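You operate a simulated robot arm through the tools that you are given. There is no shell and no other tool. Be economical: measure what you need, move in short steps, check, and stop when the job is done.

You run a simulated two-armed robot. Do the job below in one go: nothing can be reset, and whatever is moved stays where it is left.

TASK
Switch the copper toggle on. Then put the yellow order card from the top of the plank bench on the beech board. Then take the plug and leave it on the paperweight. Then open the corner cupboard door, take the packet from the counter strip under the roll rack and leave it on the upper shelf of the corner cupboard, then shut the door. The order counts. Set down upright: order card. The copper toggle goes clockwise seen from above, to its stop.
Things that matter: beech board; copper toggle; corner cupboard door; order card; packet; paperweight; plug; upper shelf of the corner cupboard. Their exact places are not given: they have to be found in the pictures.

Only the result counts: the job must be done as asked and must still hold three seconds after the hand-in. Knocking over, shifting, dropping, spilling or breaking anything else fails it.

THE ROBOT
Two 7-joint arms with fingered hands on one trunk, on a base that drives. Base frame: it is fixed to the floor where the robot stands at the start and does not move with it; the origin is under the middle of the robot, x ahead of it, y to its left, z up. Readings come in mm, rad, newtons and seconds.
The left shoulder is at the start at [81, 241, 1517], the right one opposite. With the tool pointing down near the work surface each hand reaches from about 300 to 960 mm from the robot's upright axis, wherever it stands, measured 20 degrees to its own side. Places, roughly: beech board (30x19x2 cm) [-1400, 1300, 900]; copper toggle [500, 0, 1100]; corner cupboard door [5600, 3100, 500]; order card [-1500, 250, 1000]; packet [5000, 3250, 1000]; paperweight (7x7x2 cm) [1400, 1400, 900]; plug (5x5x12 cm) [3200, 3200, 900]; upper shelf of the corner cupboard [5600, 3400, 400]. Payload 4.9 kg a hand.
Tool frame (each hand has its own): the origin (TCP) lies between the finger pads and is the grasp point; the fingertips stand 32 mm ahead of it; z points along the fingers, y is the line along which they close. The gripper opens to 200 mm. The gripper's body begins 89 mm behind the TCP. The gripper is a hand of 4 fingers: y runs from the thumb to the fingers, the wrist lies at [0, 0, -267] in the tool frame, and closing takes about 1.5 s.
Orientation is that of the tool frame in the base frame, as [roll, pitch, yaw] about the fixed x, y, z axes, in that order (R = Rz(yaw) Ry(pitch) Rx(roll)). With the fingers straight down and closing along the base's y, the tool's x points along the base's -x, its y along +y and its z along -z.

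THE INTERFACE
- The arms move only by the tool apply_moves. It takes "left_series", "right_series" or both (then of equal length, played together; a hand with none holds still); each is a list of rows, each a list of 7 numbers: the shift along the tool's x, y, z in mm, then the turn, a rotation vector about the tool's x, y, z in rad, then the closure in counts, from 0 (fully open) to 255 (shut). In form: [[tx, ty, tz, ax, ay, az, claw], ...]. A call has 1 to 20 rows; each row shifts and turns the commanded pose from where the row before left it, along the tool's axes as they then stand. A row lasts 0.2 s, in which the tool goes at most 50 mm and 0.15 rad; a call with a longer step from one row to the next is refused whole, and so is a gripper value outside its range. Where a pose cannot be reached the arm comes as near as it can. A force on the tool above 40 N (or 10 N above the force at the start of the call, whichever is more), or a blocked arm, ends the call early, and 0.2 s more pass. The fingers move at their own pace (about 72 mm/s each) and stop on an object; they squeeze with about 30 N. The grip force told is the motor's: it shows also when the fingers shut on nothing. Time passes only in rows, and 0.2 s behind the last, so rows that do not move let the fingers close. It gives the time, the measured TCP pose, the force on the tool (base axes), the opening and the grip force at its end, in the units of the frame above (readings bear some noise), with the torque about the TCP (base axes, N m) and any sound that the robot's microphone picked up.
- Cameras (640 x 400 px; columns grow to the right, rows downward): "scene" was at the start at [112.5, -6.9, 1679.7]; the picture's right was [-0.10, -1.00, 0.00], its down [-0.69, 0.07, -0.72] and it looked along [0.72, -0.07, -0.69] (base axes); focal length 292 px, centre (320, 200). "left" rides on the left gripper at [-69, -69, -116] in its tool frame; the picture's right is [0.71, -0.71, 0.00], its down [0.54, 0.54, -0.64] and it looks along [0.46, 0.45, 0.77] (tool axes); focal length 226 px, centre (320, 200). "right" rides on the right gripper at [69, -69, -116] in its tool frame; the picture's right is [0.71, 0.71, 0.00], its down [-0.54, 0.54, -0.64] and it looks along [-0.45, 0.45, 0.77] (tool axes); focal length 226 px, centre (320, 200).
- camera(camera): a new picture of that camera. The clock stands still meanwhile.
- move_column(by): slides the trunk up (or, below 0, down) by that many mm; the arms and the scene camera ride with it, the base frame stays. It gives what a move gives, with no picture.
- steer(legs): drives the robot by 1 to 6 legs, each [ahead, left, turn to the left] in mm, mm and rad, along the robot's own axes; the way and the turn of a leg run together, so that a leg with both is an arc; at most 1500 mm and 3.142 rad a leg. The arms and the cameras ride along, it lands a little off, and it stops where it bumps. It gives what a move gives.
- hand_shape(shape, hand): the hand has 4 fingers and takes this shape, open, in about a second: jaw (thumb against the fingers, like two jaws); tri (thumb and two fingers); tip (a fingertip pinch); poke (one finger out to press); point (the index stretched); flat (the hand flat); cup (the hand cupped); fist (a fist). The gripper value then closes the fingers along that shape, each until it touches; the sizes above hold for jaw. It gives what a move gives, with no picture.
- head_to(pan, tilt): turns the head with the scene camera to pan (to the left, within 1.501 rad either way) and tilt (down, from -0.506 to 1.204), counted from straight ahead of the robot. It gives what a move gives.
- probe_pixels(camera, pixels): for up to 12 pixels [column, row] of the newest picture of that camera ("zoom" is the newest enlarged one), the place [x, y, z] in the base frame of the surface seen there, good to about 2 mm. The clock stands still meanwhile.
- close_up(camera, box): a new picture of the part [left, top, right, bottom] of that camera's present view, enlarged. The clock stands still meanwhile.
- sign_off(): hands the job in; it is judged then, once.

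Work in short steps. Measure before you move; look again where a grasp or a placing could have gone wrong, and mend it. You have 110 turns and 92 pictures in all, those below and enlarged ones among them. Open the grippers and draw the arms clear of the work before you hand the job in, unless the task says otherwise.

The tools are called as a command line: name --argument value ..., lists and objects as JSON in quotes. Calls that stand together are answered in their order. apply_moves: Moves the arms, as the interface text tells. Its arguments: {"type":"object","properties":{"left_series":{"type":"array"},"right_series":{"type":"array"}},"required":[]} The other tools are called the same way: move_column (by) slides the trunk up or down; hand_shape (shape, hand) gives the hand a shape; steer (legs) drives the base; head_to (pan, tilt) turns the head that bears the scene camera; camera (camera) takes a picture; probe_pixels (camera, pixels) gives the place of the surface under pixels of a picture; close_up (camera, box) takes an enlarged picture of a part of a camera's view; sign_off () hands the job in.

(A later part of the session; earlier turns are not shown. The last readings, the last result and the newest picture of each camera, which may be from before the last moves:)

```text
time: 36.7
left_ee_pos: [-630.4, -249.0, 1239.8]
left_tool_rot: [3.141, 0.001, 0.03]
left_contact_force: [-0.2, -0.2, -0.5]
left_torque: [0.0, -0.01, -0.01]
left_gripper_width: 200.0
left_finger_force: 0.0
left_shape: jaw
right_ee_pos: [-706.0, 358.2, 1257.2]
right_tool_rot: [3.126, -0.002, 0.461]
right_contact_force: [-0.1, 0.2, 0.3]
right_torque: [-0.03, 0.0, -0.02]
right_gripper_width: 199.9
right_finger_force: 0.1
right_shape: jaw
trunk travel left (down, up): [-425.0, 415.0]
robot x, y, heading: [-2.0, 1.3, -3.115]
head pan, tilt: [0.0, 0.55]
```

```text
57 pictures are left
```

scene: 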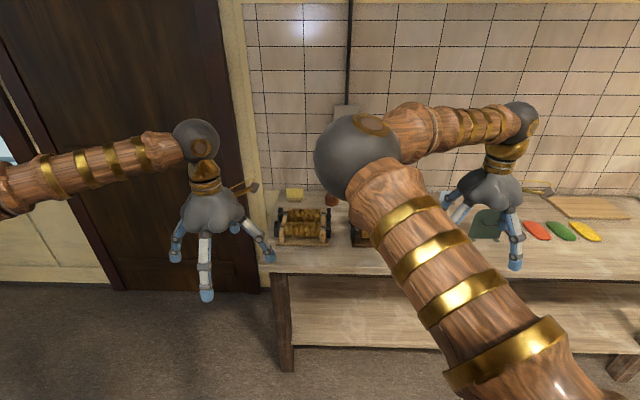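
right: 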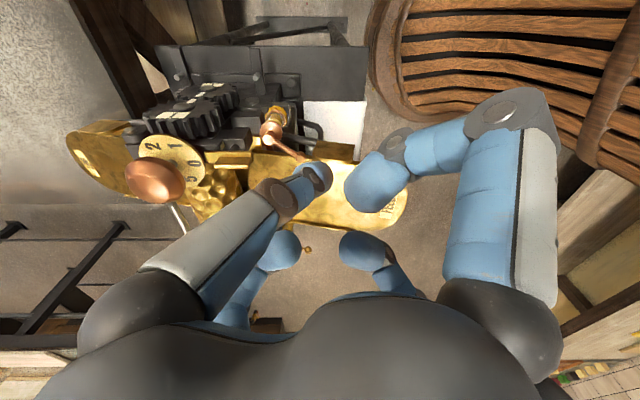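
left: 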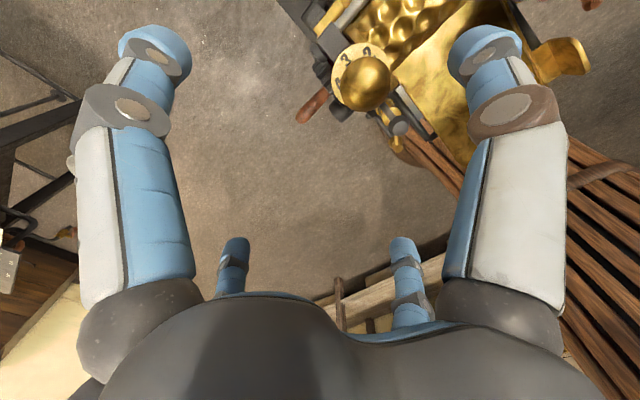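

I see a small yellow object at (295,195) and the board at (590,205). I zoom and probe.

close_up --camera "scene" --box '[260, 165, 356, 225]'

probe_pixels --camera "scene" --pixels '[[295, 195], [302, 225], [320, 265], [590, 207], [552, 197], [600, 197], [575, 217], [630, 216], [583, 232], [400, 275], [440, 262], [610, 278]]'

```text
6.67 times, centred on (308, 195) of scene
```

zoom: 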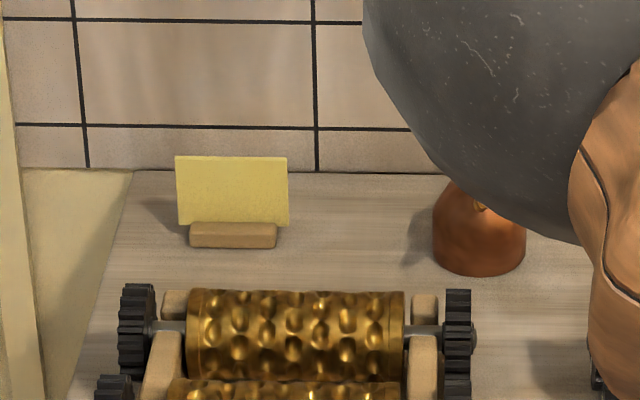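

```text
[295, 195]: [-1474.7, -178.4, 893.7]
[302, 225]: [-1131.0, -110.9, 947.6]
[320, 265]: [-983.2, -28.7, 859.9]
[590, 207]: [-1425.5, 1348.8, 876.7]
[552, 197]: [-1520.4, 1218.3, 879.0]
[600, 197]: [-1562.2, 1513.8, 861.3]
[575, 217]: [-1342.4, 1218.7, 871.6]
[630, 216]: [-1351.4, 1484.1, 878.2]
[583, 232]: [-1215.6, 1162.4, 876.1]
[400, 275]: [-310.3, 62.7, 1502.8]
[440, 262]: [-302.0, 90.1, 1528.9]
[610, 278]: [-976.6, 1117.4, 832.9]
```

A yellow card stands in a holder at (-1475,-178), but the told place is near y=250, hidden behind my elbow. I drive forward-right for a clear look.

steer --legs '[[200, -750, -0.026]]'

head_to --pan 0.3 --tilt 0.55

camera --camera "scene"

```text
time: 40.8
left_ee_pos: [-848.4, 490.7, 1240.1]
left_tool_rot: [3.141, 0.0, 0.008]
left_contact_force: [-0.6, -0.7, -0.3]
left_torque: [-0.02, -0.04, -0.02]
left_gripper_width: 200.1
left_finger_force: 0.3
left_shape: jaw
right_ee_pos: [-912.4, 1100.2, 1257.9]
right_tool_rot: [3.128, -0.002, 0.439]
right_contact_force: [0.0, 0.4, -0.2]
right_torque: [0.04, 0.01, 0.04]
right_gripper_width: 199.8
right_finger_force: 0.0
right_shape: jaw
trunk travel left (down, up): [-425.0, 415.0]
robot x, y, heading: [-216.8, 726.0, -3.135]
head pan, tilt: [0.0, 0.55]
```

```text
time: 41.6
left_ee_pos: [-848.6, 492.2, 1239.2]
left_tool_rot: [3.141, 0.0, 0.008]
left_contact_force: [0.1, 0.0, -0.2]
left_torque: [0.0, -0.03, -0.01]
left_gripper_width: 199.9
left_finger_force: 0.0
left_shape: jaw
right_ee_pos: [-911.9, 1100.3, 1257.5]
right_tool_rot: [3.125, -0.002, 0.439]
right_contact_force: [0.4, -0.1, 0.6]
right_torque: [-0.02, 0.0, 0.0]
right_gripper_width: 199.7
right_finger_force: 0.0
right_shape: jaw
trunk travel left (down, up): [-425.0, 415.0]
robot x, y, heading: [-209.9, 725.1, -3.135]
head pan, tilt: [0.3, 0.55]
```

```text
55 pictures are left
```

scene: 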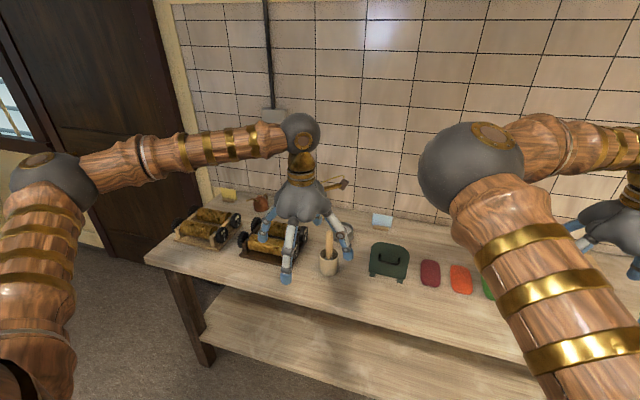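

There is a pale-blue card at (381,220) and something near (343,230) besides the yellow one at (225,193). I enlarge and probe.

close_up --camera "scene" --box '[200, 170, 424, 310]'

probe_pixels --camera "scene" --pixels '[[381, 219], [345, 231], [225, 192], [258, 205], [330, 262], [388, 256], [330, 240]]'

```text
2.86 times, centred on (312, 240) of scene
```

zoom: 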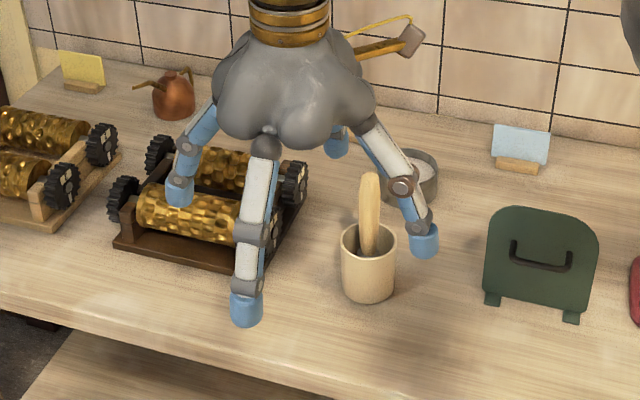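

```text
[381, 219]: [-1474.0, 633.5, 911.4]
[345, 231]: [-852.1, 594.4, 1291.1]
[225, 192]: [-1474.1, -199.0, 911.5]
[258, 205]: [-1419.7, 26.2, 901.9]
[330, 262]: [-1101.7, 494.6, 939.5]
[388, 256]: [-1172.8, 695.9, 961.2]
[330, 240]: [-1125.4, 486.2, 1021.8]
```

The yellow order card stands at (-1474,-190); the other one is pale blue. I drive so it lies ahead-left of the robot for the left hand.

steer --legs '[[0, 620, 0], [370, 0, 0]]'

head_to --pan 0.35 --tilt 0.7

camera --camera "scene"

```text
time: 47.0
left_ee_pos: [-1214.0, -114.6, 1242.1]
left_tool_rot: [-3.141, 0.002, 0.001]
left_contact_force: [0.7, -0.2, 1.0]
left_torque: [0.0, 0.01, 0.04]
left_gripper_width: 199.7
left_finger_force: 0.1
left_shape: jaw
right_ee_pos: [-1273.5, 496.9, 1259.5]
right_tool_rot: [3.126, 0.001, 0.432]
right_contact_force: [-0.1, -0.2, -0.6]
right_torque: [-0.01, -0.02, 0.0]
right_gripper_width: 199.9
right_finger_force: 0.1
right_shape: jaw
trunk travel left (down, up): [-425.0, 415.0]
robot x, y, heading: [-579.3, 113.4, -3.14]
head pan, tilt: [0.3, 0.55]
```

```text
time: 47.7
left_ee_pos: [-1216.9, -112.8, 1239.7]
left_tool_rot: [3.141, 0.001, 0.002]
left_contact_force: [-0.5, 0.5, 0.7]
left_torque: [0.0, 0.0, -0.02]
left_gripper_width: 199.8
left_finger_force: 0.0
left_shape: jaw
right_ee_pos: [-1273.8, 495.4, 1255.9]
right_tool_rot: [3.127, -0.002, 0.432]
right_contact_force: [0.9, 0.2, 0.3]
right_torque: [0.03, -0.01, 0.02]
right_gripper_width: 200.0
right_finger_force: 0.0
right_shape: jaw
trunk travel left (down, up): [-425.0, 415.0]
robot x, y, heading: [-577.6, 113.7, -3.138]
head pan, tilt: [0.351, 0.7]
```

```text
53 pictures are left
```

scene: 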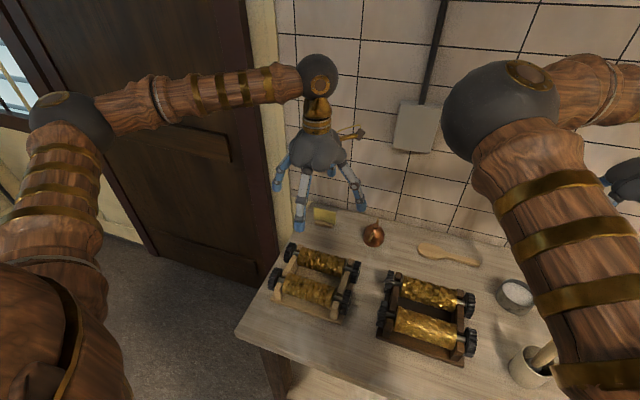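

The card stands near (325,215). I enlarge and measure its edges and holder.

close_up --camera "scene" --box '[285, 190, 365, 240]'

```text
8.00 times, centred on (325, 215) of scene
```

zoom: 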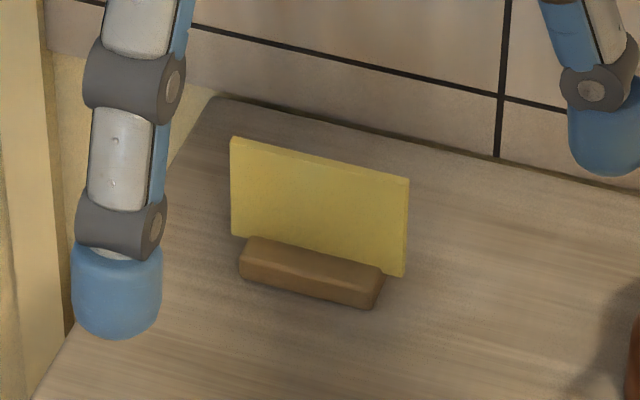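

probe_pixels --camera "zoom" --pixels '[[234, 142], [403, 182], [400, 270], [236, 230], [320, 195], [245, 270], [370, 300], [310, 262], [200, 150], [450, 250], [400, 120], [500, 125]]'

```text
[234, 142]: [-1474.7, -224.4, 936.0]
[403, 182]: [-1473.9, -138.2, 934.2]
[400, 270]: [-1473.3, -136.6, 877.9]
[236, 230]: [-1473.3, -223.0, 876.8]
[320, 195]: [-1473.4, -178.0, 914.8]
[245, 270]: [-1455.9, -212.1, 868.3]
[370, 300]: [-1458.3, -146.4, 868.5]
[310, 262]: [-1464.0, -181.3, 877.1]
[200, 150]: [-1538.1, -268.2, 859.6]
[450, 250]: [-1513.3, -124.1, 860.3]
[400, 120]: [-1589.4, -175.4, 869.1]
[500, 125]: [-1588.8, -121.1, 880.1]
```

Card spans y -225..-137, z 877..936 at x≈-1474; wall at x -1589. I probe the left fingertips to learn the finger layout before going in.

camera --camera "left"

probe_pixels --camera "scene" --pixels '[[299, 228], [278, 187], [358, 206], [331, 170], [305, 180], [318, 165]]'

probe_pixels --camera "left" --pixels '[[155, 40], [485, 45], [235, 245], [405, 245], [150, 100], [490, 100]]'

```text
51 pictures are left
```

left: 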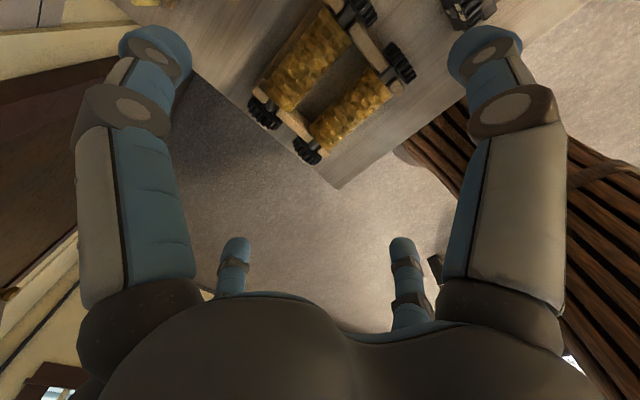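

```text
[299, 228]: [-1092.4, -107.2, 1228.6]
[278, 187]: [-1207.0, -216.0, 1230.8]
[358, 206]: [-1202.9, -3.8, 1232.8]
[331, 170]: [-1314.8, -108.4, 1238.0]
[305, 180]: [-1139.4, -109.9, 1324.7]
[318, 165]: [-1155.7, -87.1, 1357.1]
```

```text
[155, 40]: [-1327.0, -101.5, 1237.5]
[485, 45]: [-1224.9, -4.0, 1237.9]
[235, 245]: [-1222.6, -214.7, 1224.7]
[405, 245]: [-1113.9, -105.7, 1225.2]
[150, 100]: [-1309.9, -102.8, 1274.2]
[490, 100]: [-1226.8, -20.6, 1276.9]
```

The four fingers sit in a cross, tips 110 mm from the TCP, so I part-close them for wall clearance. I drive 60 mm ahead first for reach, then move over the card.

steer --legs '[[60, 0, 0]]'

apply_moves --left_series '[[-39, 13.6, 20, 0, 0, 0, 90], [-39, 13.6, 20, 0, 0, 0, 90], [-39, 13.6, 20, 0, 0, 0, 90], [-39, 13.6, 20, 0, 0, 0, 90], [-39, 13.6, 20, 0, 0, 0, 90], [0, 0, 0, 0, 0, 0, 90]]'

camera --camera "scene"

```text
time: 48.6
left_ee_pos: [-1267.0, -111.4, 1245.8]
left_tool_rot: [3.141, 0.006, -0.003]
left_contact_force: [1.9, 0.0, 0.7]
left_torque: [0.01, 0.16, -0.09]
left_gripper_width: 200.0
left_finger_force: 0.0
left_shape: jaw
right_ee_pos: [-1321.9, 497.3, 1262.2]
right_tool_rot: [3.129, 0.005, 0.43]
right_contact_force: [2.2, -0.5, 0.2]
right_torque: [0.01, 0.11, -0.01]
right_gripper_width: 199.9
right_finger_force: 0.1
right_shape: jaw
trunk travel left (down, up): [-425.0, 415.0]
robot x, y, heading: [-636.8, 116.2, 3.14]
head pan, tilt: [0.351, 0.7]
```

```text
time: 50.0
left_ee_pos: [-1469.3, -180.8, 1141.4]
left_tool_rot: [3.141, 0.0, -0.001]
left_contact_force: [0.4, -0.8, -0.4]
left_torque: [0.01, -0.02, 0.0]
left_gripper_width: 130.0
left_finger_force: 0.0
left_shape: jaw
right_ee_pos: [-1330.2, 498.9, 1258.1]
right_tool_rot: [3.125, 0.0, 0.43]
right_contact_force: [0.6, -0.9, 0.3]
right_torque: [0.02, -0.01, 0.02]
right_gripper_width: 199.8
right_finger_force: 0.1
right_shape: jaw
trunk travel left (down, up): [-425.0, 415.0]
robot x, y, heading: [-638.7, 111.2, 3.137]
head pan, tilt: [0.351, 0.7]
```

```text
50 pictures are left
```

scene: 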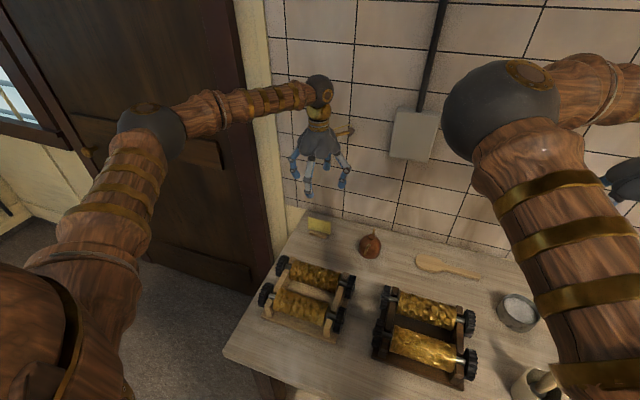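

Hand is above the card. I lower to TCP z≈917 with a 5 mm shift toward the wall, then check.

apply_moves --left_series '[[-5, 0, 44, 0, 0, 0, 90], [0, 0, 45, 0, 0, 0, 90], [0, 0, 45, 0, 0, 0, 90], [0, 0, 45, 0, 0, 0, 90], [0, 0, 45, 0, 0, 0, 90], [0, 0, 0, 0, 0, 0, 90]]'

camera --camera "left"

close_up --camera "scene" --box '[270, 170, 366, 230]'

```text
time: 51.5
left_ee_pos: [-1474.4, -180.2, 914.8]
left_tool_rot: [3.141, 0.002, -0.002]
left_contact_force: [-0.7, -0.3, 0.1]
left_torque: [-0.02, 0.03, 0.02]
left_gripper_width: 129.9
left_finger_force: 0.0
left_shape: jaw
right_ee_pos: [-1331.8, 498.8, 1259.4]
right_tool_rot: [3.125, 0.002, 0.428]
right_contact_force: [-0.7, 0.2, 0.0]
right_torque: [-0.05, 0.02, -0.01]
right_gripper_width: 199.8
right_finger_force: 0.0
right_shape: jaw
trunk travel left (down, up): [-425.0, 415.0]
robot x, y, heading: [-637.4, 116.5, 3.141]
head pan, tilt: [0.351, 0.7]
```

```text
49 pictures are left
```

left: 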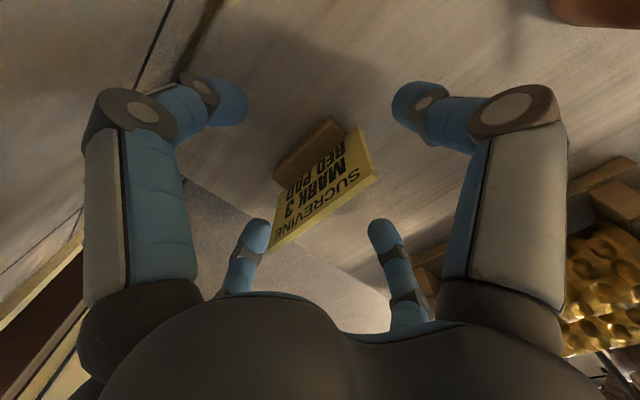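

```text
6.67 times, centred on (318, 200) of scene
```

zoom: 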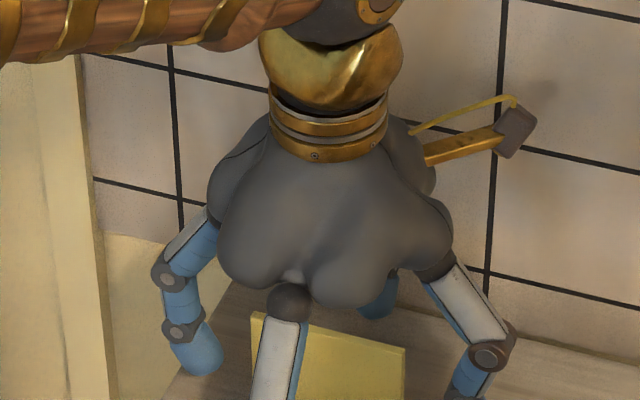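

The card stands centred between the fingers. I close, wait, and check the grip.

apply_moves --left_series '[[0, 0, 0, 0, 0, 0, 140], [0, 0, 0, 0, 0, 0, 200], [0, 0, 0, 0, 0, 0, 255], [0, 0, 0, 0, 0, 0, 255], [0, 0, 0, 0, 0, 0, 255], [0, 0, 0, 0, 0, 0, 255], [0, 0, 0, 0, 0, 0, 255], [0, 0, 0, 0, 0, 0, 255]]'

camera --camera "left"

```text
time: 53.2
left_ee_pos: [-1474.8, -178.8, 913.7]
left_tool_rot: [3.141, -0.001, -0.002]
left_contact_force: [0.0, 0.2, 0.1]
left_torque: [0.02, 0.01, 0.0]
left_gripper_width: 55.7
left_finger_force: 30.1
left_shape: jaw
right_ee_pos: [-1331.1, 498.8, 1257.9]
right_tool_rot: [3.125, -0.001, 0.429]
right_contact_force: [0.6, -0.2, -0.7]
right_torque: [0.03, -0.01, 0.04]
right_gripper_width: 200.1
right_finger_force: 0.1
right_shape: jaw
trunk travel left (down, up): [-425.0, 415.0]
robot x, y, heading: [-634.1, 115.7, 3.142]
head pan, tilt: [0.351, 0.7]
```

```text
47 pictures are left
```

left: 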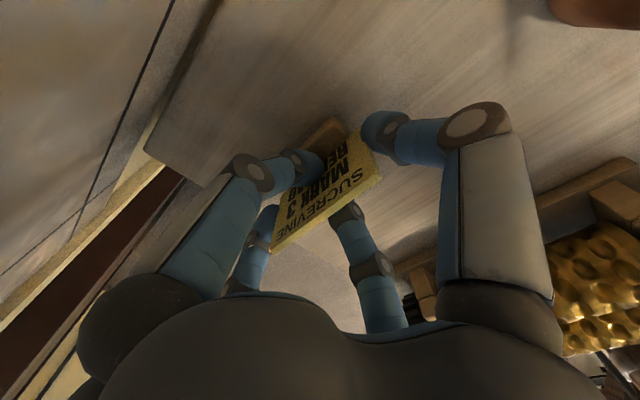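

All four fingers hold the card with 30 N. I lift it straight up 240 mm and look.

apply_moves --left_series '[[0, 0, -20, 0, 0, 0, 255], [0, 0, -30, 0, 0, 0, 255], [0, 0, -40, 0, 0, 0, 255], [0, 0, -40, 0, 0, 0, 255], [0, 0, -40, 0, 0, 0, 255], [0, 0, -40, 0, 0, 0, 255], [0, 0, -30, 0, 0, 0, 255]]'

close_up --camera "scene" --box '[240, 60, 432, 180]'

```text
time: 54.9
left_ee_pos: [-1474.1, -180.7, 1155.0]
left_tool_rot: [3.139, 0.0, -0.003]
left_contact_force: [0.3, 0.4, -0.7]
left_torque: [0.0, 0.02, 0.0]
left_gripper_width: 55.5
left_finger_force: 30.3
left_shape: jaw
right_ee_pos: [-1330.4, 497.4, 1257.7]
right_tool_rot: [3.126, 0.0, 0.43]
right_contact_force: [0.1, 0.5, 0.2]
right_torque: [0.01, 0.0, -0.02]
right_gripper_width: 199.7
right_finger_force: 0.1
right_shape: jaw
trunk travel left (down, up): [-425.0, 415.0]
robot x, y, heading: [-638.7, 115.2, 3.142]
head pan, tilt: [0.351, 0.7]
```

```text
3.33 times, centred on (336, 120) of scene
```

zoom: 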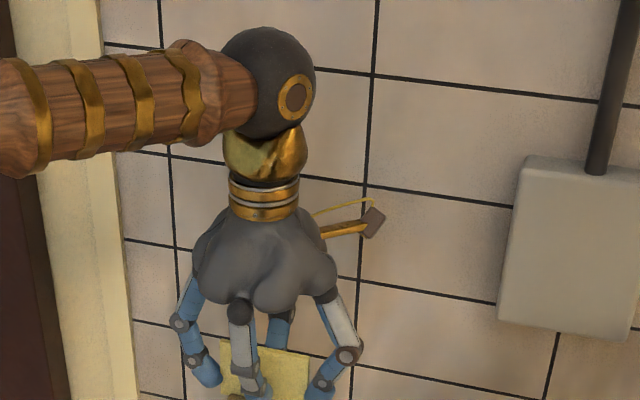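

The card is held upright. I back away from the bench and drive right along it toward the beech board.

steer --legs '[[-350, 0, 0], [0, -760, 0], [0, -760, 0]]'

head_to --pan 0.2 --tilt 0.6

camera --camera "scene"

```text
time: 64.6
left_ee_pos: [-1120.5, 1345.3, 1154.9]
left_tool_rot: [3.142, 0.0, -0.002]
left_contact_force: [0.3, 0.7, -0.3]
left_torque: [-0.03, -0.01, -0.03]
left_gripper_width: 55.6
left_finger_force: 29.9
left_shape: jaw
right_ee_pos: [-978.2, 2024.4, 1258.5]
right_tool_rot: [3.127, -0.001, 0.429]
right_contact_force: [-0.1, -0.4, 0.9]
right_torque: [0.0, 0.03, -0.01]
right_gripper_width: 200.1
right_finger_force: 0.0
right_shape: jaw
trunk travel left (down, up): [-425.0, 415.0]
robot x, y, heading: [-285.0, 1637.4, 3.142]
head pan, tilt: [0.351, 0.7]
```

```text
time: 65.3
left_ee_pos: [-1121.1, 1346.7, 1155.0]
left_tool_rot: [-3.141, -0.001, -0.002]
left_contact_force: [-0.2, 0.1, 0.6]
left_torque: [0.03, 0.02, -0.01]
left_gripper_width: 55.8
left_finger_force: 29.6
left_shape: jaw
right_ee_pos: [-976.9, 2023.8, 1258.1]
right_tool_rot: [3.126, -0.001, 0.431]
right_contact_force: [0.5, 0.0, 0.1]
right_torque: [-0.02, -0.01, -0.02]
right_gripper_width: 199.9
right_finger_force: 0.0
right_shape: jaw
trunk travel left (down, up): [-425.0, 415.0]
robot x, y, heading: [-282.7, 1642.3, 3.136]
head pan, tilt: [0.201, 0.6]
```

```text
45 pictures are left
```

scene: 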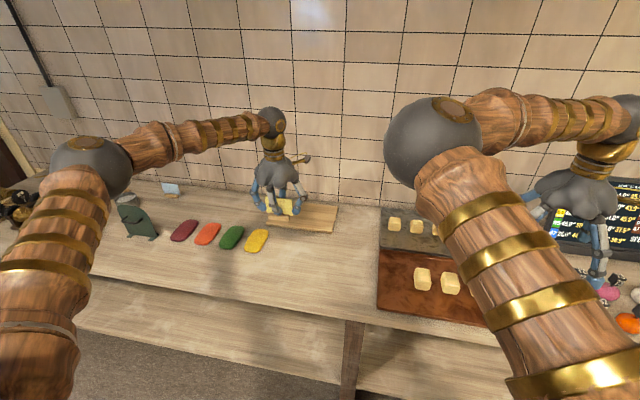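

Board at about (305,215). I probe its corners.

probe_pixels --camera "scene" --pixels '[[337, 208], [333, 230], [270, 225], [318, 218], [305, 205], [258, 240], [345, 215], [310, 238]]'

```text
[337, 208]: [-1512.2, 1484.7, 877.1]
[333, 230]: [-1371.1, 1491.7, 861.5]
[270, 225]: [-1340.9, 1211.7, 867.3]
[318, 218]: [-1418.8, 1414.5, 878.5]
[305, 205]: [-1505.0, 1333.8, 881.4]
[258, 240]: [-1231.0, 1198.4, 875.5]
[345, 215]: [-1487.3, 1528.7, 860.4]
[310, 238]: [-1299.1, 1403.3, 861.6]
```

Board top is z≈878, centre about (-1430,1348). I draw the right hand back a bit, then drive 310 mm ahead to bring the card over the board.

apply_moves --left_series '[[0, 0, 0, 0, 0, 0, 255], [0, 0, 0, 0, 0, 0, 255], [0, 0, 0, 0, 0, 0, 255], [0, 0, 0, 0, 0, 0, 255], [0, 0, 0, 0, 0, 0, 255]]' --right_series '[[36, 17, -15, 0, 0, 0, 0], [36, 17, -15, 0, 0, 0, 0], [36, 17, -15, 0, 0, 0, 0], [36, 17, -15, 0, 0, 0, 0], [36, 17, -15, 0, 0, 0, 0]]'

steer --legs '[[308, 0, 0]]'

camera --camera "left"

```text
time: 66.5
left_ee_pos: [-1119.6, 1345.0, 1157.2]
left_tool_rot: [-3.141, 0.002, -0.003]
left_contact_force: [1.0, -0.3, -1.4]
left_torque: [0.01, 0.0, 0.04]
left_gripper_width: 55.6
left_finger_force: 29.9
left_shape: jaw
right_ee_pos: [-778.1, 2022.4, 1336.3]
right_tool_rot: [3.126, 0.0, 0.43]
right_contact_force: [0.0, -0.2, -0.3]
right_torque: [-0.04, 0.0, -0.01]
right_gripper_width: 199.9
right_finger_force: 0.0
right_shape: jaw
trunk travel left (down, up): [-425.0, 415.0]
robot x, y, heading: [-281.6, 1644.5, 3.138]
head pan, tilt: [0.201, 0.6]
```

```text
time: 68.6
left_ee_pos: [-1429.6, 1348.6, 1157.3]
left_tool_rot: [-3.141, 0.004, -0.004]
left_contact_force: [-0.3, -0.3, -0.6]
left_torque: [0.01, 0.05, 0.0]
left_gripper_width: 55.5
left_finger_force: 29.8
left_shape: jaw
right_ee_pos: [-1085.8, 2022.6, 1334.9]
right_tool_rot: [3.126, 0.001, 0.428]
right_contact_force: [0.0, 0.4, 0.1]
right_torque: [-0.02, 0.02, 0.0]
right_gripper_width: 200.1
right_finger_force: 0.1
right_shape: jaw
trunk travel left (down, up): [-425.0, 415.0]
robot x, y, heading: [-594.0, 1645.5, 3.136]
head pan, tilt: [0.201, 0.6]
```

```text
44 pictures are left
```

left: 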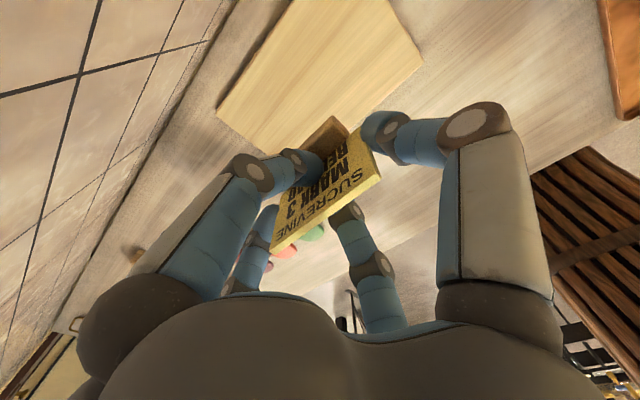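

I lower toward the board: to about 10 mm above, then slow steps until contact.

apply_moves --left_series '[[0, 0, 45, 0, 0, 0, 255], [0, 0, 45, 0, 0, 0, 255], [0, 0, 45, 0, 0, 0, 255], [0, 0, 45, 0, 0, 0, 255], [0, 0, 30, 0, 0, 0, 255], [0, 0, 4, 0, 0, 0, 255], [0, 0, 3, 0, 0, 0, 255], [0, 0, 0, 0, 0, 0, 255]]'

camera --camera "left"

camera --camera "scene"

```text
time: 70.4
left_ee_pos: [-1431.1, 1347.0, 936.7]
left_tool_rot: [3.141, 0.0, -0.003]
left_contact_force: [-0.2, 0.4, -0.8]
left_torque: [0.03, 0.01, -0.02]
left_gripper_width: 55.8
left_finger_force: 30.2
left_shape: jaw
right_ee_pos: [-1088.8, 2022.7, 1334.4]
right_tool_rot: [3.127, 0.001, 0.427]
right_contact_force: [-0.4, -0.2, 0.2]
right_torque: [-0.01, 0.0, -0.01]
right_gripper_width: 199.8
right_finger_force: 0.0
right_shape: jaw
trunk travel left (down, up): [-425.0, 415.0]
robot x, y, heading: [-593.0, 1641.4, 3.139]
head pan, tilt: [0.201, 0.6]
```

```text
43 pictures are left
```

left: 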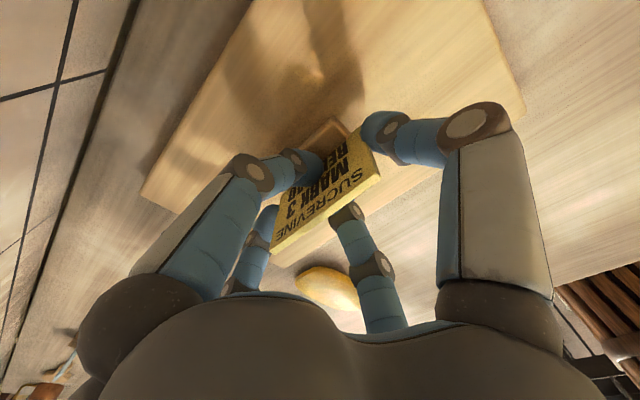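

```text
42 pictures are left
```

scene: 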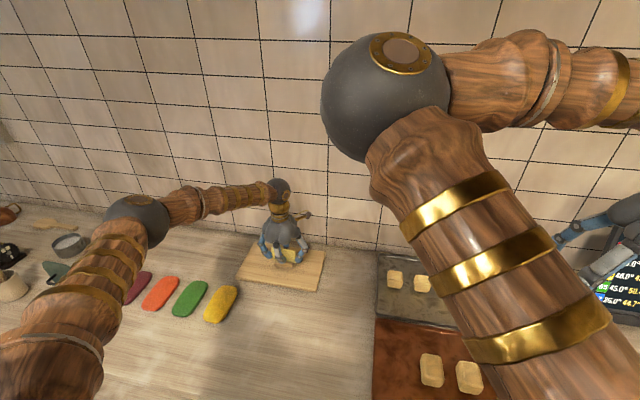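

The card is over the board's middle, a few mm high. I lower 1.5 mm at a time and watch the force.

apply_moves --left_series '[[0, 0, 1.5, 0, 0, 0, 255], [0, 0, 1.5, 0, 0, 0, 255], [0, 0, 0, 0, 0, 0, 255]]'

```text
time: 71.2
left_ee_pos: [-1431.1, 1348.3, 935.0]
left_tool_rot: [3.14, 0.0, -0.004]
left_contact_force: [0.2, -0.1, -0.4]
left_torque: [-0.02, -0.01, 0.02]
left_gripper_width: 56.1
left_finger_force: 30.1
left_shape: jaw
right_ee_pos: [-1088.2, 2024.1, 1333.9]
right_tool_rot: [3.124, -0.001, 0.427]
right_contact_force: [1.0, 0.4, -0.5]
right_torque: [0.01, -0.01, 0.0]
right_gripper_width: 199.9
right_finger_force: 0.1
right_shape: jaw
trunk travel left (down, up): [-425.0, 415.0]
robot x, y, heading: [-595.9, 1644.0, 3.139]
head pan, tilt: [0.201, 0.6]
```

apply_moves --left_series '[[0, 0, 1.5, 0, 0, 0, 255], [0, 0, 1.5, 0, 0, 0, 255], [0, 0, 0, 0, 0, 0, 255]]'

```text
time: 72.0
left_ee_pos: [-1432.0, 1347.5, 931.3]
left_tool_rot: [3.141, 0.0, -0.003]
left_contact_force: [-0.3, -0.4, -1.1]
left_torque: [0.0, 0.0, 0.0]
left_gripper_width: 55.8
left_finger_force: 30.0
left_shape: jaw
right_ee_pos: [-1089.0, 2023.4, 1333.7]
right_tool_rot: [3.126, -0.001, 0.428]
right_contact_force: [-0.3, 0.0, 0.2]
right_torque: [-0.04, -0.03, 0.02]
right_gripper_width: 199.9
right_finger_force: 0.1
right_shape: jaw
trunk travel left (down, up): [-425.0, 415.0]
robot x, y, heading: [-590.9, 1645.0, 3.14]
head pan, tilt: [0.201, 0.6]
```

Still no contact; I go on in the same small steps.

apply_moves --left_series '[[0, 0, 1.5, 0, 0, 0, 255], [0, 0, 1.5, 0, 0, 0, 255], [0, 0, 0, 0, 0, 0, 255]]'

close_up --camera "scene" --box '[232, 225, 328, 285]'

```text
time: 72.8
left_ee_pos: [-1430.6, 1349.1, 931.4]
left_tool_rot: [-3.14, 0.002, -0.002]
left_contact_force: [-0.6, 0.2, 11.1]
left_torque: [0.1, 0.04, -0.02]
left_gripper_width: 56.0
left_finger_force: 30.2
left_shape: jaw
right_ee_pos: [-1088.2, 2023.5, 1334.2]
right_tool_rot: [3.126, 0.0, 0.427]
right_contact_force: [-0.5, -0.1, -1.0]
right_torque: [0.0, 0.03, -0.02]
right_gripper_width: 199.6
right_finger_force: 0.0
right_shape: jaw
trunk travel left (down, up): [-425.0, 415.0]
robot x, y, heading: [-592.7, 1647.4, 3.143]
head pan, tilt: [0.201, 0.6]
```

```text
6.67 times, centred on (280, 255) of scene
```

zoom: 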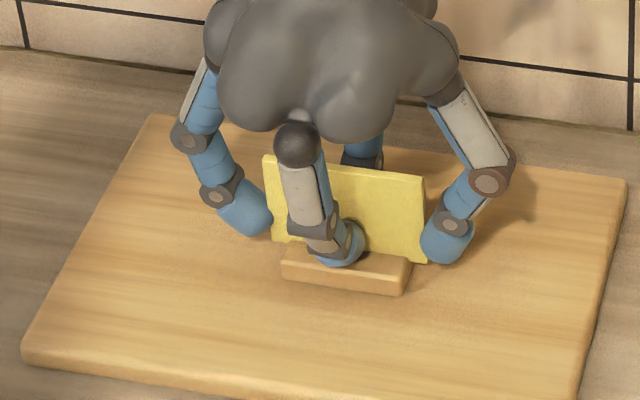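

11 N up: it rests on the board, centred. I ease up 1 mm, open gently, and lift straight up.

apply_moves --left_series '[[0, 0, -1, 0, 0, 0, 240], [0, 0, 0, 0, 0, 0, 200], [0, 0, 0, 0, 0, 0, 160], [0, 0, 0, 0, 0, 0, 110], [0, 0, 0, 0, 0, 0, 70], [0, 0, 0, 0, 0, 0, 60], [0, 0, 0, 0, 0, 0, 60], [0, 0, -25, 0, 0, 0, 60], [0, 0, -40, 0, 0, 0, 60], [0, 0, -45, 0, 0, 0, 60], [0, 0, -45, 0, 0, 0, 60], [0, 0, -45, 0, 0, 0, 60], [0, 0, -45, 0, 0, 0, 0], [0, 0, -45, 0, 0, 0, 0]]'

close_up --camera "scene" --box '[200, 205, 360, 305]'

```text
time: 75.8
left_ee_pos: [-1430.2, 1350.9, 1222.4]
left_tool_rot: [3.142, 0.001, -0.004]
left_contact_force: [0.2, -0.1, 0.4]
left_torque: [0.02, 0.0, -0.01]
left_gripper_width: 199.8
left_finger_force: 0.0
left_shape: jaw
right_ee_pos: [-1088.3, 2023.9, 1333.5]
right_tool_rot: [3.128, 0.0, 0.427]
right_contact_force: [-0.2, -0.1, 0.0]
right_torque: [0.0, 0.03, 0.0]
right_gripper_width: 199.7
right_finger_force: 0.1
right_shape: jaw
trunk travel left (down, up): [-425.0, 415.0]
robot x, y, heading: [-592.9, 1642.5, 3.138]
head pan, tilt: [0.201, 0.6]
```

```text
4.00 times, centred on (280, 255) of scene
```

zoom: 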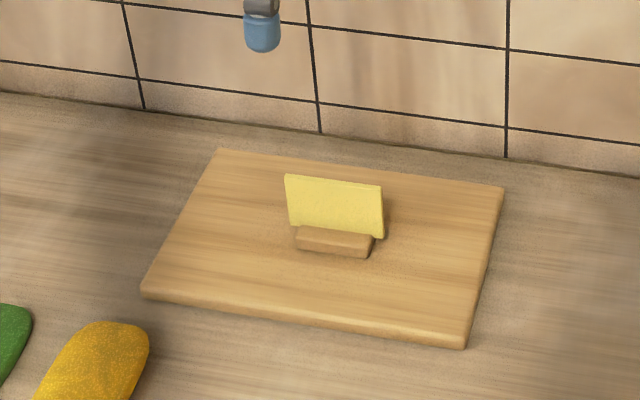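

The card stands upright mid-board. I back off and turn to face +y toward the far counter, then look.

steer --legs '[[-500, 0, 0], [0, 0, -1.57]]'

head_to --pan -0.8 --tilt 0.5

camera --camera "scene"

```text
time: 82.6
left_ee_pos: [-361.2, 2483.3, 1220.0]
left_tool_rot: [-3.141, -0.001, -1.591]
left_contact_force: [-0.2, 0.3, 0.3]
left_torque: [0.0, -0.02, 0.02]
left_gripper_width: 199.7
left_finger_force: 0.0
left_shape: jaw
right_ee_pos: [305.9, 2132.0, 1334.7]
right_tool_rot: [3.125, -0.001, -1.161]
right_contact_force: [0.5, 0.4, -0.5]
right_torque: [-0.02, 0.01, -0.05]
right_gripper_width: 199.8
right_finger_force: 0.0
right_shape: jaw
trunk travel left (down, up): [-425.0, 415.0]
robot x, y, heading: [-81.6, 1643.4, 1.548]
head pan, tilt: [0.201, 0.6]
```

```text
time: 83.9
left_ee_pos: [-359.1, 2484.7, 1219.3]
left_tool_rot: [3.142, 0.0, -1.591]
left_contact_force: [0.1, 0.4, 0.2]
left_torque: [-0.01, 0.03, 0.02]
left_gripper_width: 200.0
left_finger_force: 0.0
left_shape: jaw
right_ee_pos: [308.1, 2132.8, 1334.1]
right_tool_rot: [3.126, -0.001, -1.162]
right_contact_force: [0.2, -0.3, 0.2]
right_torque: [0.01, -0.01, -0.01]
right_gripper_width: 199.7
right_finger_force: 0.0
right_shape: jaw
trunk travel left (down, up): [-425.0, 415.0]
robot x, y, heading: [-78.8, 1639.4, 1.545]
head pan, tilt: [-0.799, 0.499]
```

```text
39 pictures are left
```

scene: 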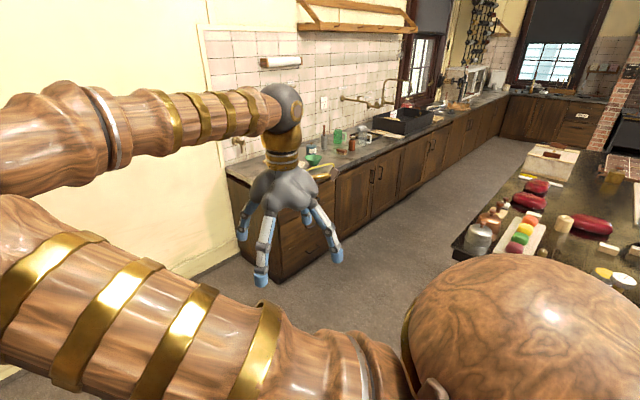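

The counter with sink runs along the +y wall, and the trestle table lies right. I probe counter edge and table edge to plan the drive.

probe_pixels --camera "scene" --pixels '[[340, 170], [435, 125], [500, 95], [410, 118], [478, 235], [455, 250], [520, 175], [515, 130], [400, 200], [460, 105], [330, 240], [600, 95]]'

close_up --camera "scene" --box '[340, 60, 532, 180]'

```text
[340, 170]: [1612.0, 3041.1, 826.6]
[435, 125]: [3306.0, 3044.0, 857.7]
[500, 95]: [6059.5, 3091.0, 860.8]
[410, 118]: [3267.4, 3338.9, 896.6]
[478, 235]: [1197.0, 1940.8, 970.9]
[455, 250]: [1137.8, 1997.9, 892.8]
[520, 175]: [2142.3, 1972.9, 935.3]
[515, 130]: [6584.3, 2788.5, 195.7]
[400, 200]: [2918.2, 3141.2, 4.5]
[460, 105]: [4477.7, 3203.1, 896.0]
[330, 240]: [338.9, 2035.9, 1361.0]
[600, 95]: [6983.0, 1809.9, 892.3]
```

```text
3.33 times, centred on (436, 120) of scene
```

zoom: 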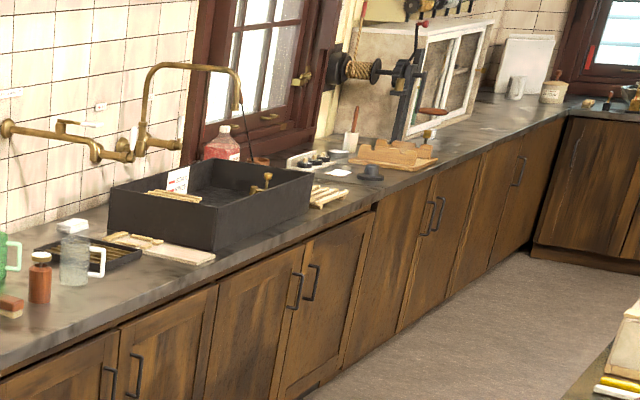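

The corridor between table (y<2000) and counter (y>3040) is clear. I turn to +x, strafe to y≈2500 and drive along it.

steer --legs '[[0, 0, -1.545], [0, 860, 0], [1300, 0, 0], [1150, 0, 0]]'

head_to --pan 0.75 --tilt 0.6

camera --camera "scene"

```text
time: 103.8
left_ee_pos: [3231.6, 2771.2, 1219.3]
left_tool_rot: [3.141, 0.0, 3.134]
left_contact_force: [0.1, -0.4, -0.7]
left_torque: [0.02, 0.02, -0.02]
left_gripper_width: 200.0
left_finger_force: 0.1
left_shape: jaw
right_ee_pos: [2886.3, 2098.8, 1333.7]
right_tool_rot: [3.125, 0.002, -2.72]
right_contact_force: [-0.7, 0.0, 0.3]
right_torque: [0.02, -0.02, 0.0]
right_gripper_width: 199.7
right_finger_force: 0.0
right_shape: jaw
trunk travel left (down, up): [-425.0, 415.0]
robot x, y, heading: [2394.2, 2480.8, -0.01]
head pan, tilt: [-0.799, 0.499]
```

```text
time: 105.5
left_ee_pos: [3230.9, 2772.1, 1220.7]
left_tool_rot: [-3.141, 0.0, 3.135]
left_contact_force: [-0.1, -0.6, -0.3]
left_torque: [-0.01, -0.04, 0.0]
left_gripper_width: 199.8
left_finger_force: 0.0
left_shape: jaw
right_ee_pos: [2886.7, 2099.9, 1334.4]
right_tool_rot: [3.127, 0.0, -2.721]
right_contact_force: [0.3, 0.4, 0.5]
right_torque: [-0.01, 0.0, 0.01]
right_gripper_width: 200.0
right_finger_force: 0.0
right_shape: jaw
trunk travel left (down, up): [-425.0, 415.0]
robot x, y, heading: [2400.7, 2483.2, -0.006]
head pan, tilt: [0.75, 0.6]
```

```text
37 pictures are left
```

scene: 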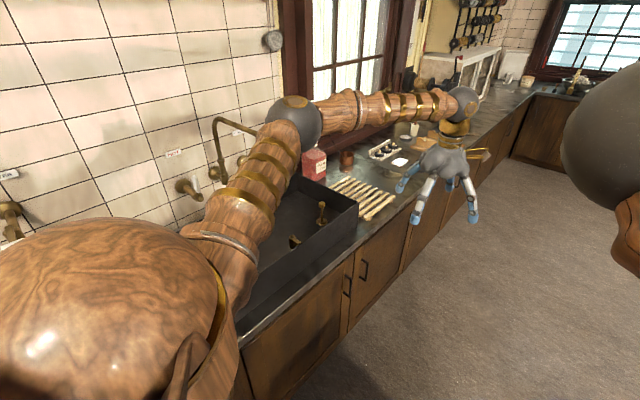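

In the sink tray two brass things show at (322,213) and (294,241). I enlarge there.

close_up --camera "scene" --box '[260, 180, 372, 250]'

probe_pixels --camera "scene" --pixels '[[322, 212], [294, 241], [330, 250], [358, 208], [355, 240], [300, 200], [347, 157], [320, 228], [290, 190], [240, 335]]'

```text
5.71 times, centred on (316, 215) of scene
```

zoom: 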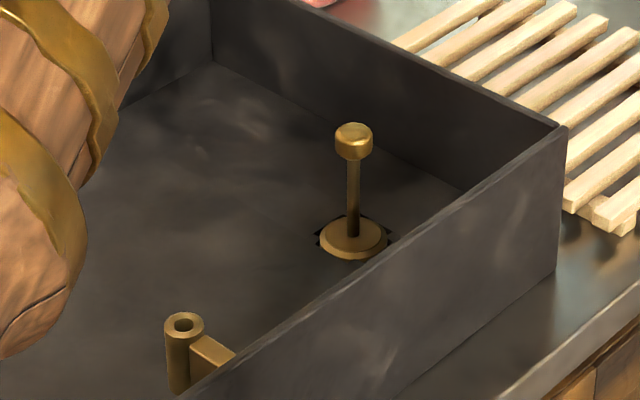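

```text
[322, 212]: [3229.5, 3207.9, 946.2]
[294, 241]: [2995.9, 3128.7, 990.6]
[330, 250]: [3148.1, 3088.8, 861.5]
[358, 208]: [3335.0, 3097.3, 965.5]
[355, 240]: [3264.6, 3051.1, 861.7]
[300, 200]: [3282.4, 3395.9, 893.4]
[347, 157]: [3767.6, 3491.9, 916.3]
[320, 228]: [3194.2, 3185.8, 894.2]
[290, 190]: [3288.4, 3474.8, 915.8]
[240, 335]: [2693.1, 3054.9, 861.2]
```

The plug with stem and knob sits in the drain at zoom (352,235), knob at (353,138). I measure it.

probe_pixels --camera "zoom" --pixels '[[353, 128], [353, 148], [340, 140], [366, 140], [353, 190], [335, 245], [370, 245], [318, 238], [390, 238], [555, 128], [400, 260], [185, 322]]'

```text
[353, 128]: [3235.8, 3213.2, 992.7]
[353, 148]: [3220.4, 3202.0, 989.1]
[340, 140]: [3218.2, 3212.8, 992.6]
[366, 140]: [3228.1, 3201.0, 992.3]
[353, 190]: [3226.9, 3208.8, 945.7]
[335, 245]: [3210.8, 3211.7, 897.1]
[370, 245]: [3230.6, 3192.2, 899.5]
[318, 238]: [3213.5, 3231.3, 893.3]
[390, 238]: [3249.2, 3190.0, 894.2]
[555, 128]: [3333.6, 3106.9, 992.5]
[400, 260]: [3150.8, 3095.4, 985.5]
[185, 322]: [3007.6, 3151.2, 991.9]
```

Knob centre ≈(3229,3208), top z≈995, disc at z≈900, sink rim z≈992. I drive past it and turn to face the counter, so it lies ahead-left.

steer --legs '[[1110, -180, 0], [0, 0, 1.577]]'

head_to --pan 0.3 --tilt 0.7

camera --camera "scene"

```text
time: 115.1
left_ee_pos: [3196.2, 3123.0, 1221.3]
left_tool_rot: [3.142, 0.0, -1.56]
left_contact_force: [-1.0, -0.7, -0.1]
left_torque: [-0.02, -0.02, -0.04]
left_gripper_width: 200.0
left_finger_force: 0.1
left_shape: jaw
right_ee_pos: [3872.7, 2791.4, 1335.1]
right_tool_rot: [3.124, 0.001, -1.133]
right_contact_force: [0.3, -0.3, 0.4]
right_torque: [-0.02, 0.01, 0.03]
right_gripper_width: 199.9
right_finger_force: 0.0
right_shape: jaw
trunk travel left (down, up): [-425.0, 415.0]
robot x, y, heading: [3501.1, 2290.4, 1.583]
head pan, tilt: [0.75, 0.6]
```

```text
time: 116.0
left_ee_pos: [3195.1, 3122.9, 1219.2]
left_tool_rot: [3.141, 0.0, -1.561]
left_contact_force: [0.1, 0.1, 0.6]
left_torque: [0.01, 0.05, -0.01]
left_gripper_width: 200.0
left_finger_force: 0.1
left_shape: jaw
right_ee_pos: [3871.4, 2790.0, 1334.4]
right_tool_rot: [3.124, 0.001, -1.131]
right_contact_force: [-1.1, -0.4, -1.0]
right_torque: [-0.01, 0.01, 0.02]
right_gripper_width: 199.6
right_finger_force: 0.0
right_shape: jaw
trunk travel left (down, up): [-425.0, 415.0]
robot x, y, heading: [3498.5, 2286.1, 1.578]
head pan, tilt: [0.3, 0.7]
```

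```text
35 pictures are left
```

scene: 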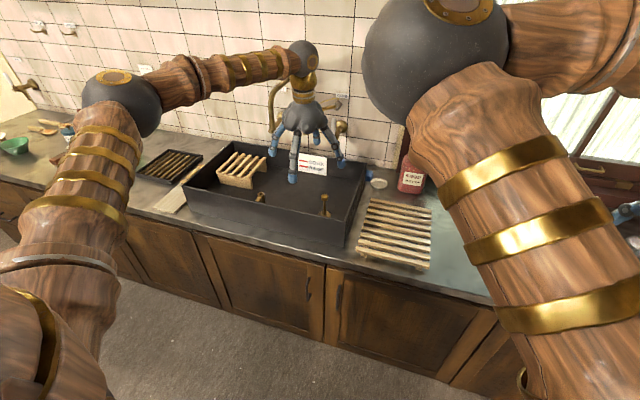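

The plug shows at (325,203). I probe it again and the faucet spout for clearance.

close_up --camera "scene" --box '[240, 70, 368, 230]'

probe_pixels --camera "scene" --pixels '[[272, 100], [335, 103], [325, 197], [325, 205], [260, 197], [274, 85], [341, 128]]'

```text
2.50 times, centred on (304, 150) of scene
```

zoom: 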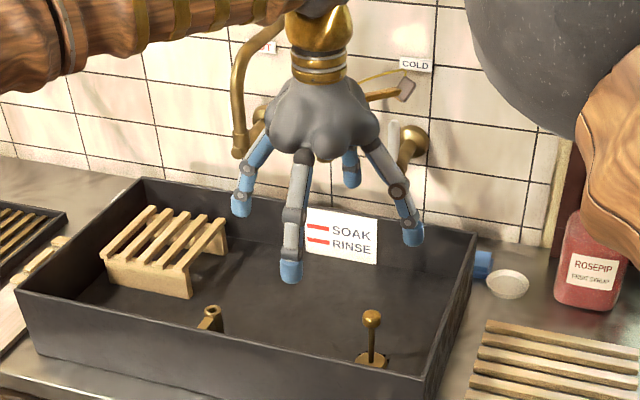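

```text
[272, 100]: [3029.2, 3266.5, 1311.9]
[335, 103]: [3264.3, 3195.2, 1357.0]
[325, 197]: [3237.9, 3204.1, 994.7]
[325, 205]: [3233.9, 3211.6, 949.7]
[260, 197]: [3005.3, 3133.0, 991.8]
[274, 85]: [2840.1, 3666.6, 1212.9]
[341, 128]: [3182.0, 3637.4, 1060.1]
```

Plug axis ≈(3231,3212); the spout is at x≈3029, clear. I shift the hand +x, part-close, and drive 85 mm ahead.

apply_moves --left_series '[[0, -18, 0, 0, 0, 0, 90], [0, -18, 0, 0, 0, 0, 90], [0, 0, 0, 0, 0, 0, 90]]'

steer --legs '[[85, 0, 0]]'

```text
time: 116.8
left_ee_pos: [3231.7, 3124.0, 1221.0]
left_tool_rot: [3.142, -0.001, -1.56]
left_contact_force: [0.1, -0.5, -0.7]
left_torque: [0.0, 0.01, 0.0]
left_gripper_width: 130.0
left_finger_force: 0.1
left_shape: jaw
right_ee_pos: [3871.7, 2790.7, 1334.6]
right_tool_rot: [3.127, 0.0, -1.131]
right_contact_force: [0.2, -1.4, 0.3]
right_torque: [-0.01, -0.02, -0.01]
right_gripper_width: 199.9
right_finger_force: 0.0
right_shape: jaw
trunk travel left (down, up): [-425.0, 415.0]
robot x, y, heading: [3499.4, 2288.1, 1.584]
head pan, tilt: [0.3, 0.7]
```

```text
time: 117.9
left_ee_pos: [3231.9, 3198.6, 1226.3]
left_tool_rot: [3.142, 0.008, -1.562]
left_contact_force: [0.1, -0.2, -0.5]
left_torque: [0.08, -0.02, 0.0]
left_gripper_width: 129.8
left_finger_force: 0.0
left_shape: jaw
right_ee_pos: [3872.7, 2862.5, 1337.6]
right_tool_rot: [3.129, 0.006, -1.132]
right_contact_force: [-0.3, -1.0, 0.3]
right_torque: [0.11, 0.01, -0.02]
right_gripper_width: 199.8
right_finger_force: 0.0
right_shape: jaw
trunk travel left (down, up): [-425.0, 415.0]
robot x, y, heading: [3497.9, 2372.4, 1.579]
head pan, tilt: [0.3, 0.7]
```

I lower to TCP z≈1045 first and read the settled pose.

apply_moves --left_series '[[0, 0, 0, 0, 0, 0, 90], [0, 0, 44, 0, 0, 0, 90], [0, 0, 44, 0, 0, 0, 90], [0, 0, 44, 0, 0, 0, 90], [0, 0, 44, 0, 0, 0, 90], [0, 0, 0, 0, 0, 0, 90]]'

close_up --camera "left" --box '[160, 40, 480, 240]'

```text
time: 119.3
left_ee_pos: [3229.7, 3206.1, 1043.0]
left_tool_rot: [3.141, -0.001, -1.561]
left_contact_force: [0.5, 0.6, 0.3]
left_torque: [0.01, -0.01, 0.01]
left_gripper_width: 129.9
left_finger_force: 0.1
left_shape: jaw
right_ee_pos: [3871.6, 2871.4, 1333.7]
right_tool_rot: [3.126, 0.0, -1.132]
right_contact_force: [-0.8, -0.4, 0.1]
right_torque: [0.0, 0.02, 0.0]
right_gripper_width: 200.0
right_finger_force: 0.1
right_shape: jaw
trunk travel left (down, up): [-425.0, 415.0]
robot x, y, heading: [3496.6, 2365.0, 1.581]
head pan, tilt: [0.3, 0.7]
```

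```text
2.00 times, centred on (320, 140) of left
```

zoom: 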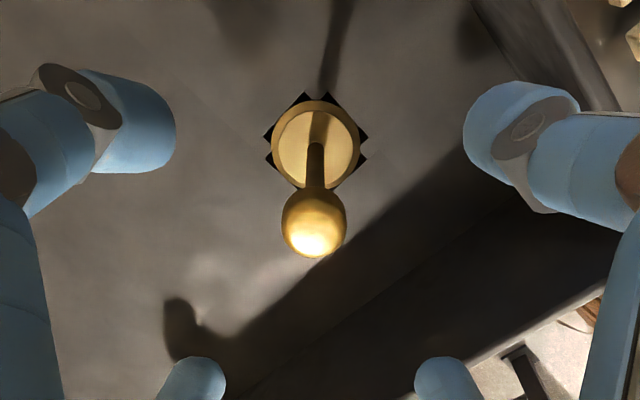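

The plug is centred between the fingers. I shift 5 mm, lower to z≈984 and close.

apply_moves --left_series '[[-5, 0, 30, 0, 0, 0, 90], [0, 0, 29, 0, 0, 0, 90], [0, 0, 0, 0, 0, 0, 150], [0, 0, 0, 0, 0, 0, 210], [0, 0, 0, 0, 0, 0, 255], [0, 0, 0, 0, 0, 0, 255], [0, 0, 0, 0, 0, 0, 255], [0, 0, 0, 0, 0, 0, 255], [0, 0, 0, 0, 0, 0, 255]]'

camera --camera "left"

```text
time: 121.3
left_ee_pos: [3229.2, 3211.3, 985.5]
left_tool_rot: [3.141, 0.0, -1.563]
left_contact_force: [-0.8, 0.1, -0.8]
left_torque: [-0.01, 0.08, -0.03]
left_gripper_width: 4.9
left_finger_force: 29.9
left_shape: jaw
right_ee_pos: [3871.8, 2870.6, 1333.2]
right_tool_rot: [3.128, 0.001, -1.133]
right_contact_force: [-0.6, 0.1, -0.8]
right_torque: [-0.01, 0.0, -0.03]
right_gripper_width: 200.0
right_finger_force: 0.0
right_shape: jaw
trunk travel left (down, up): [-425.0, 415.0]
robot x, y, heading: [3496.9, 2368.0, 1.582]
head pan, tilt: [0.3, 0.7]
```

```text
32 pictures are left
```

left: 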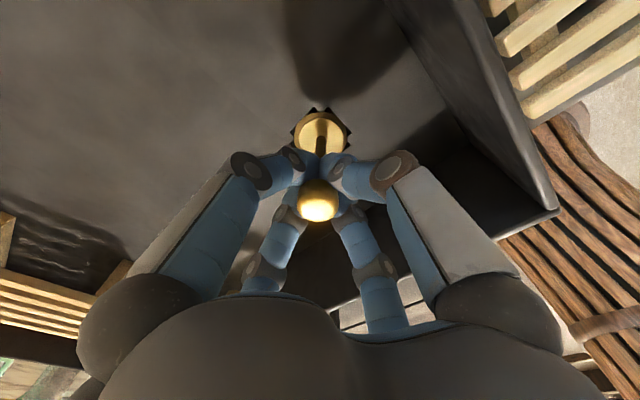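

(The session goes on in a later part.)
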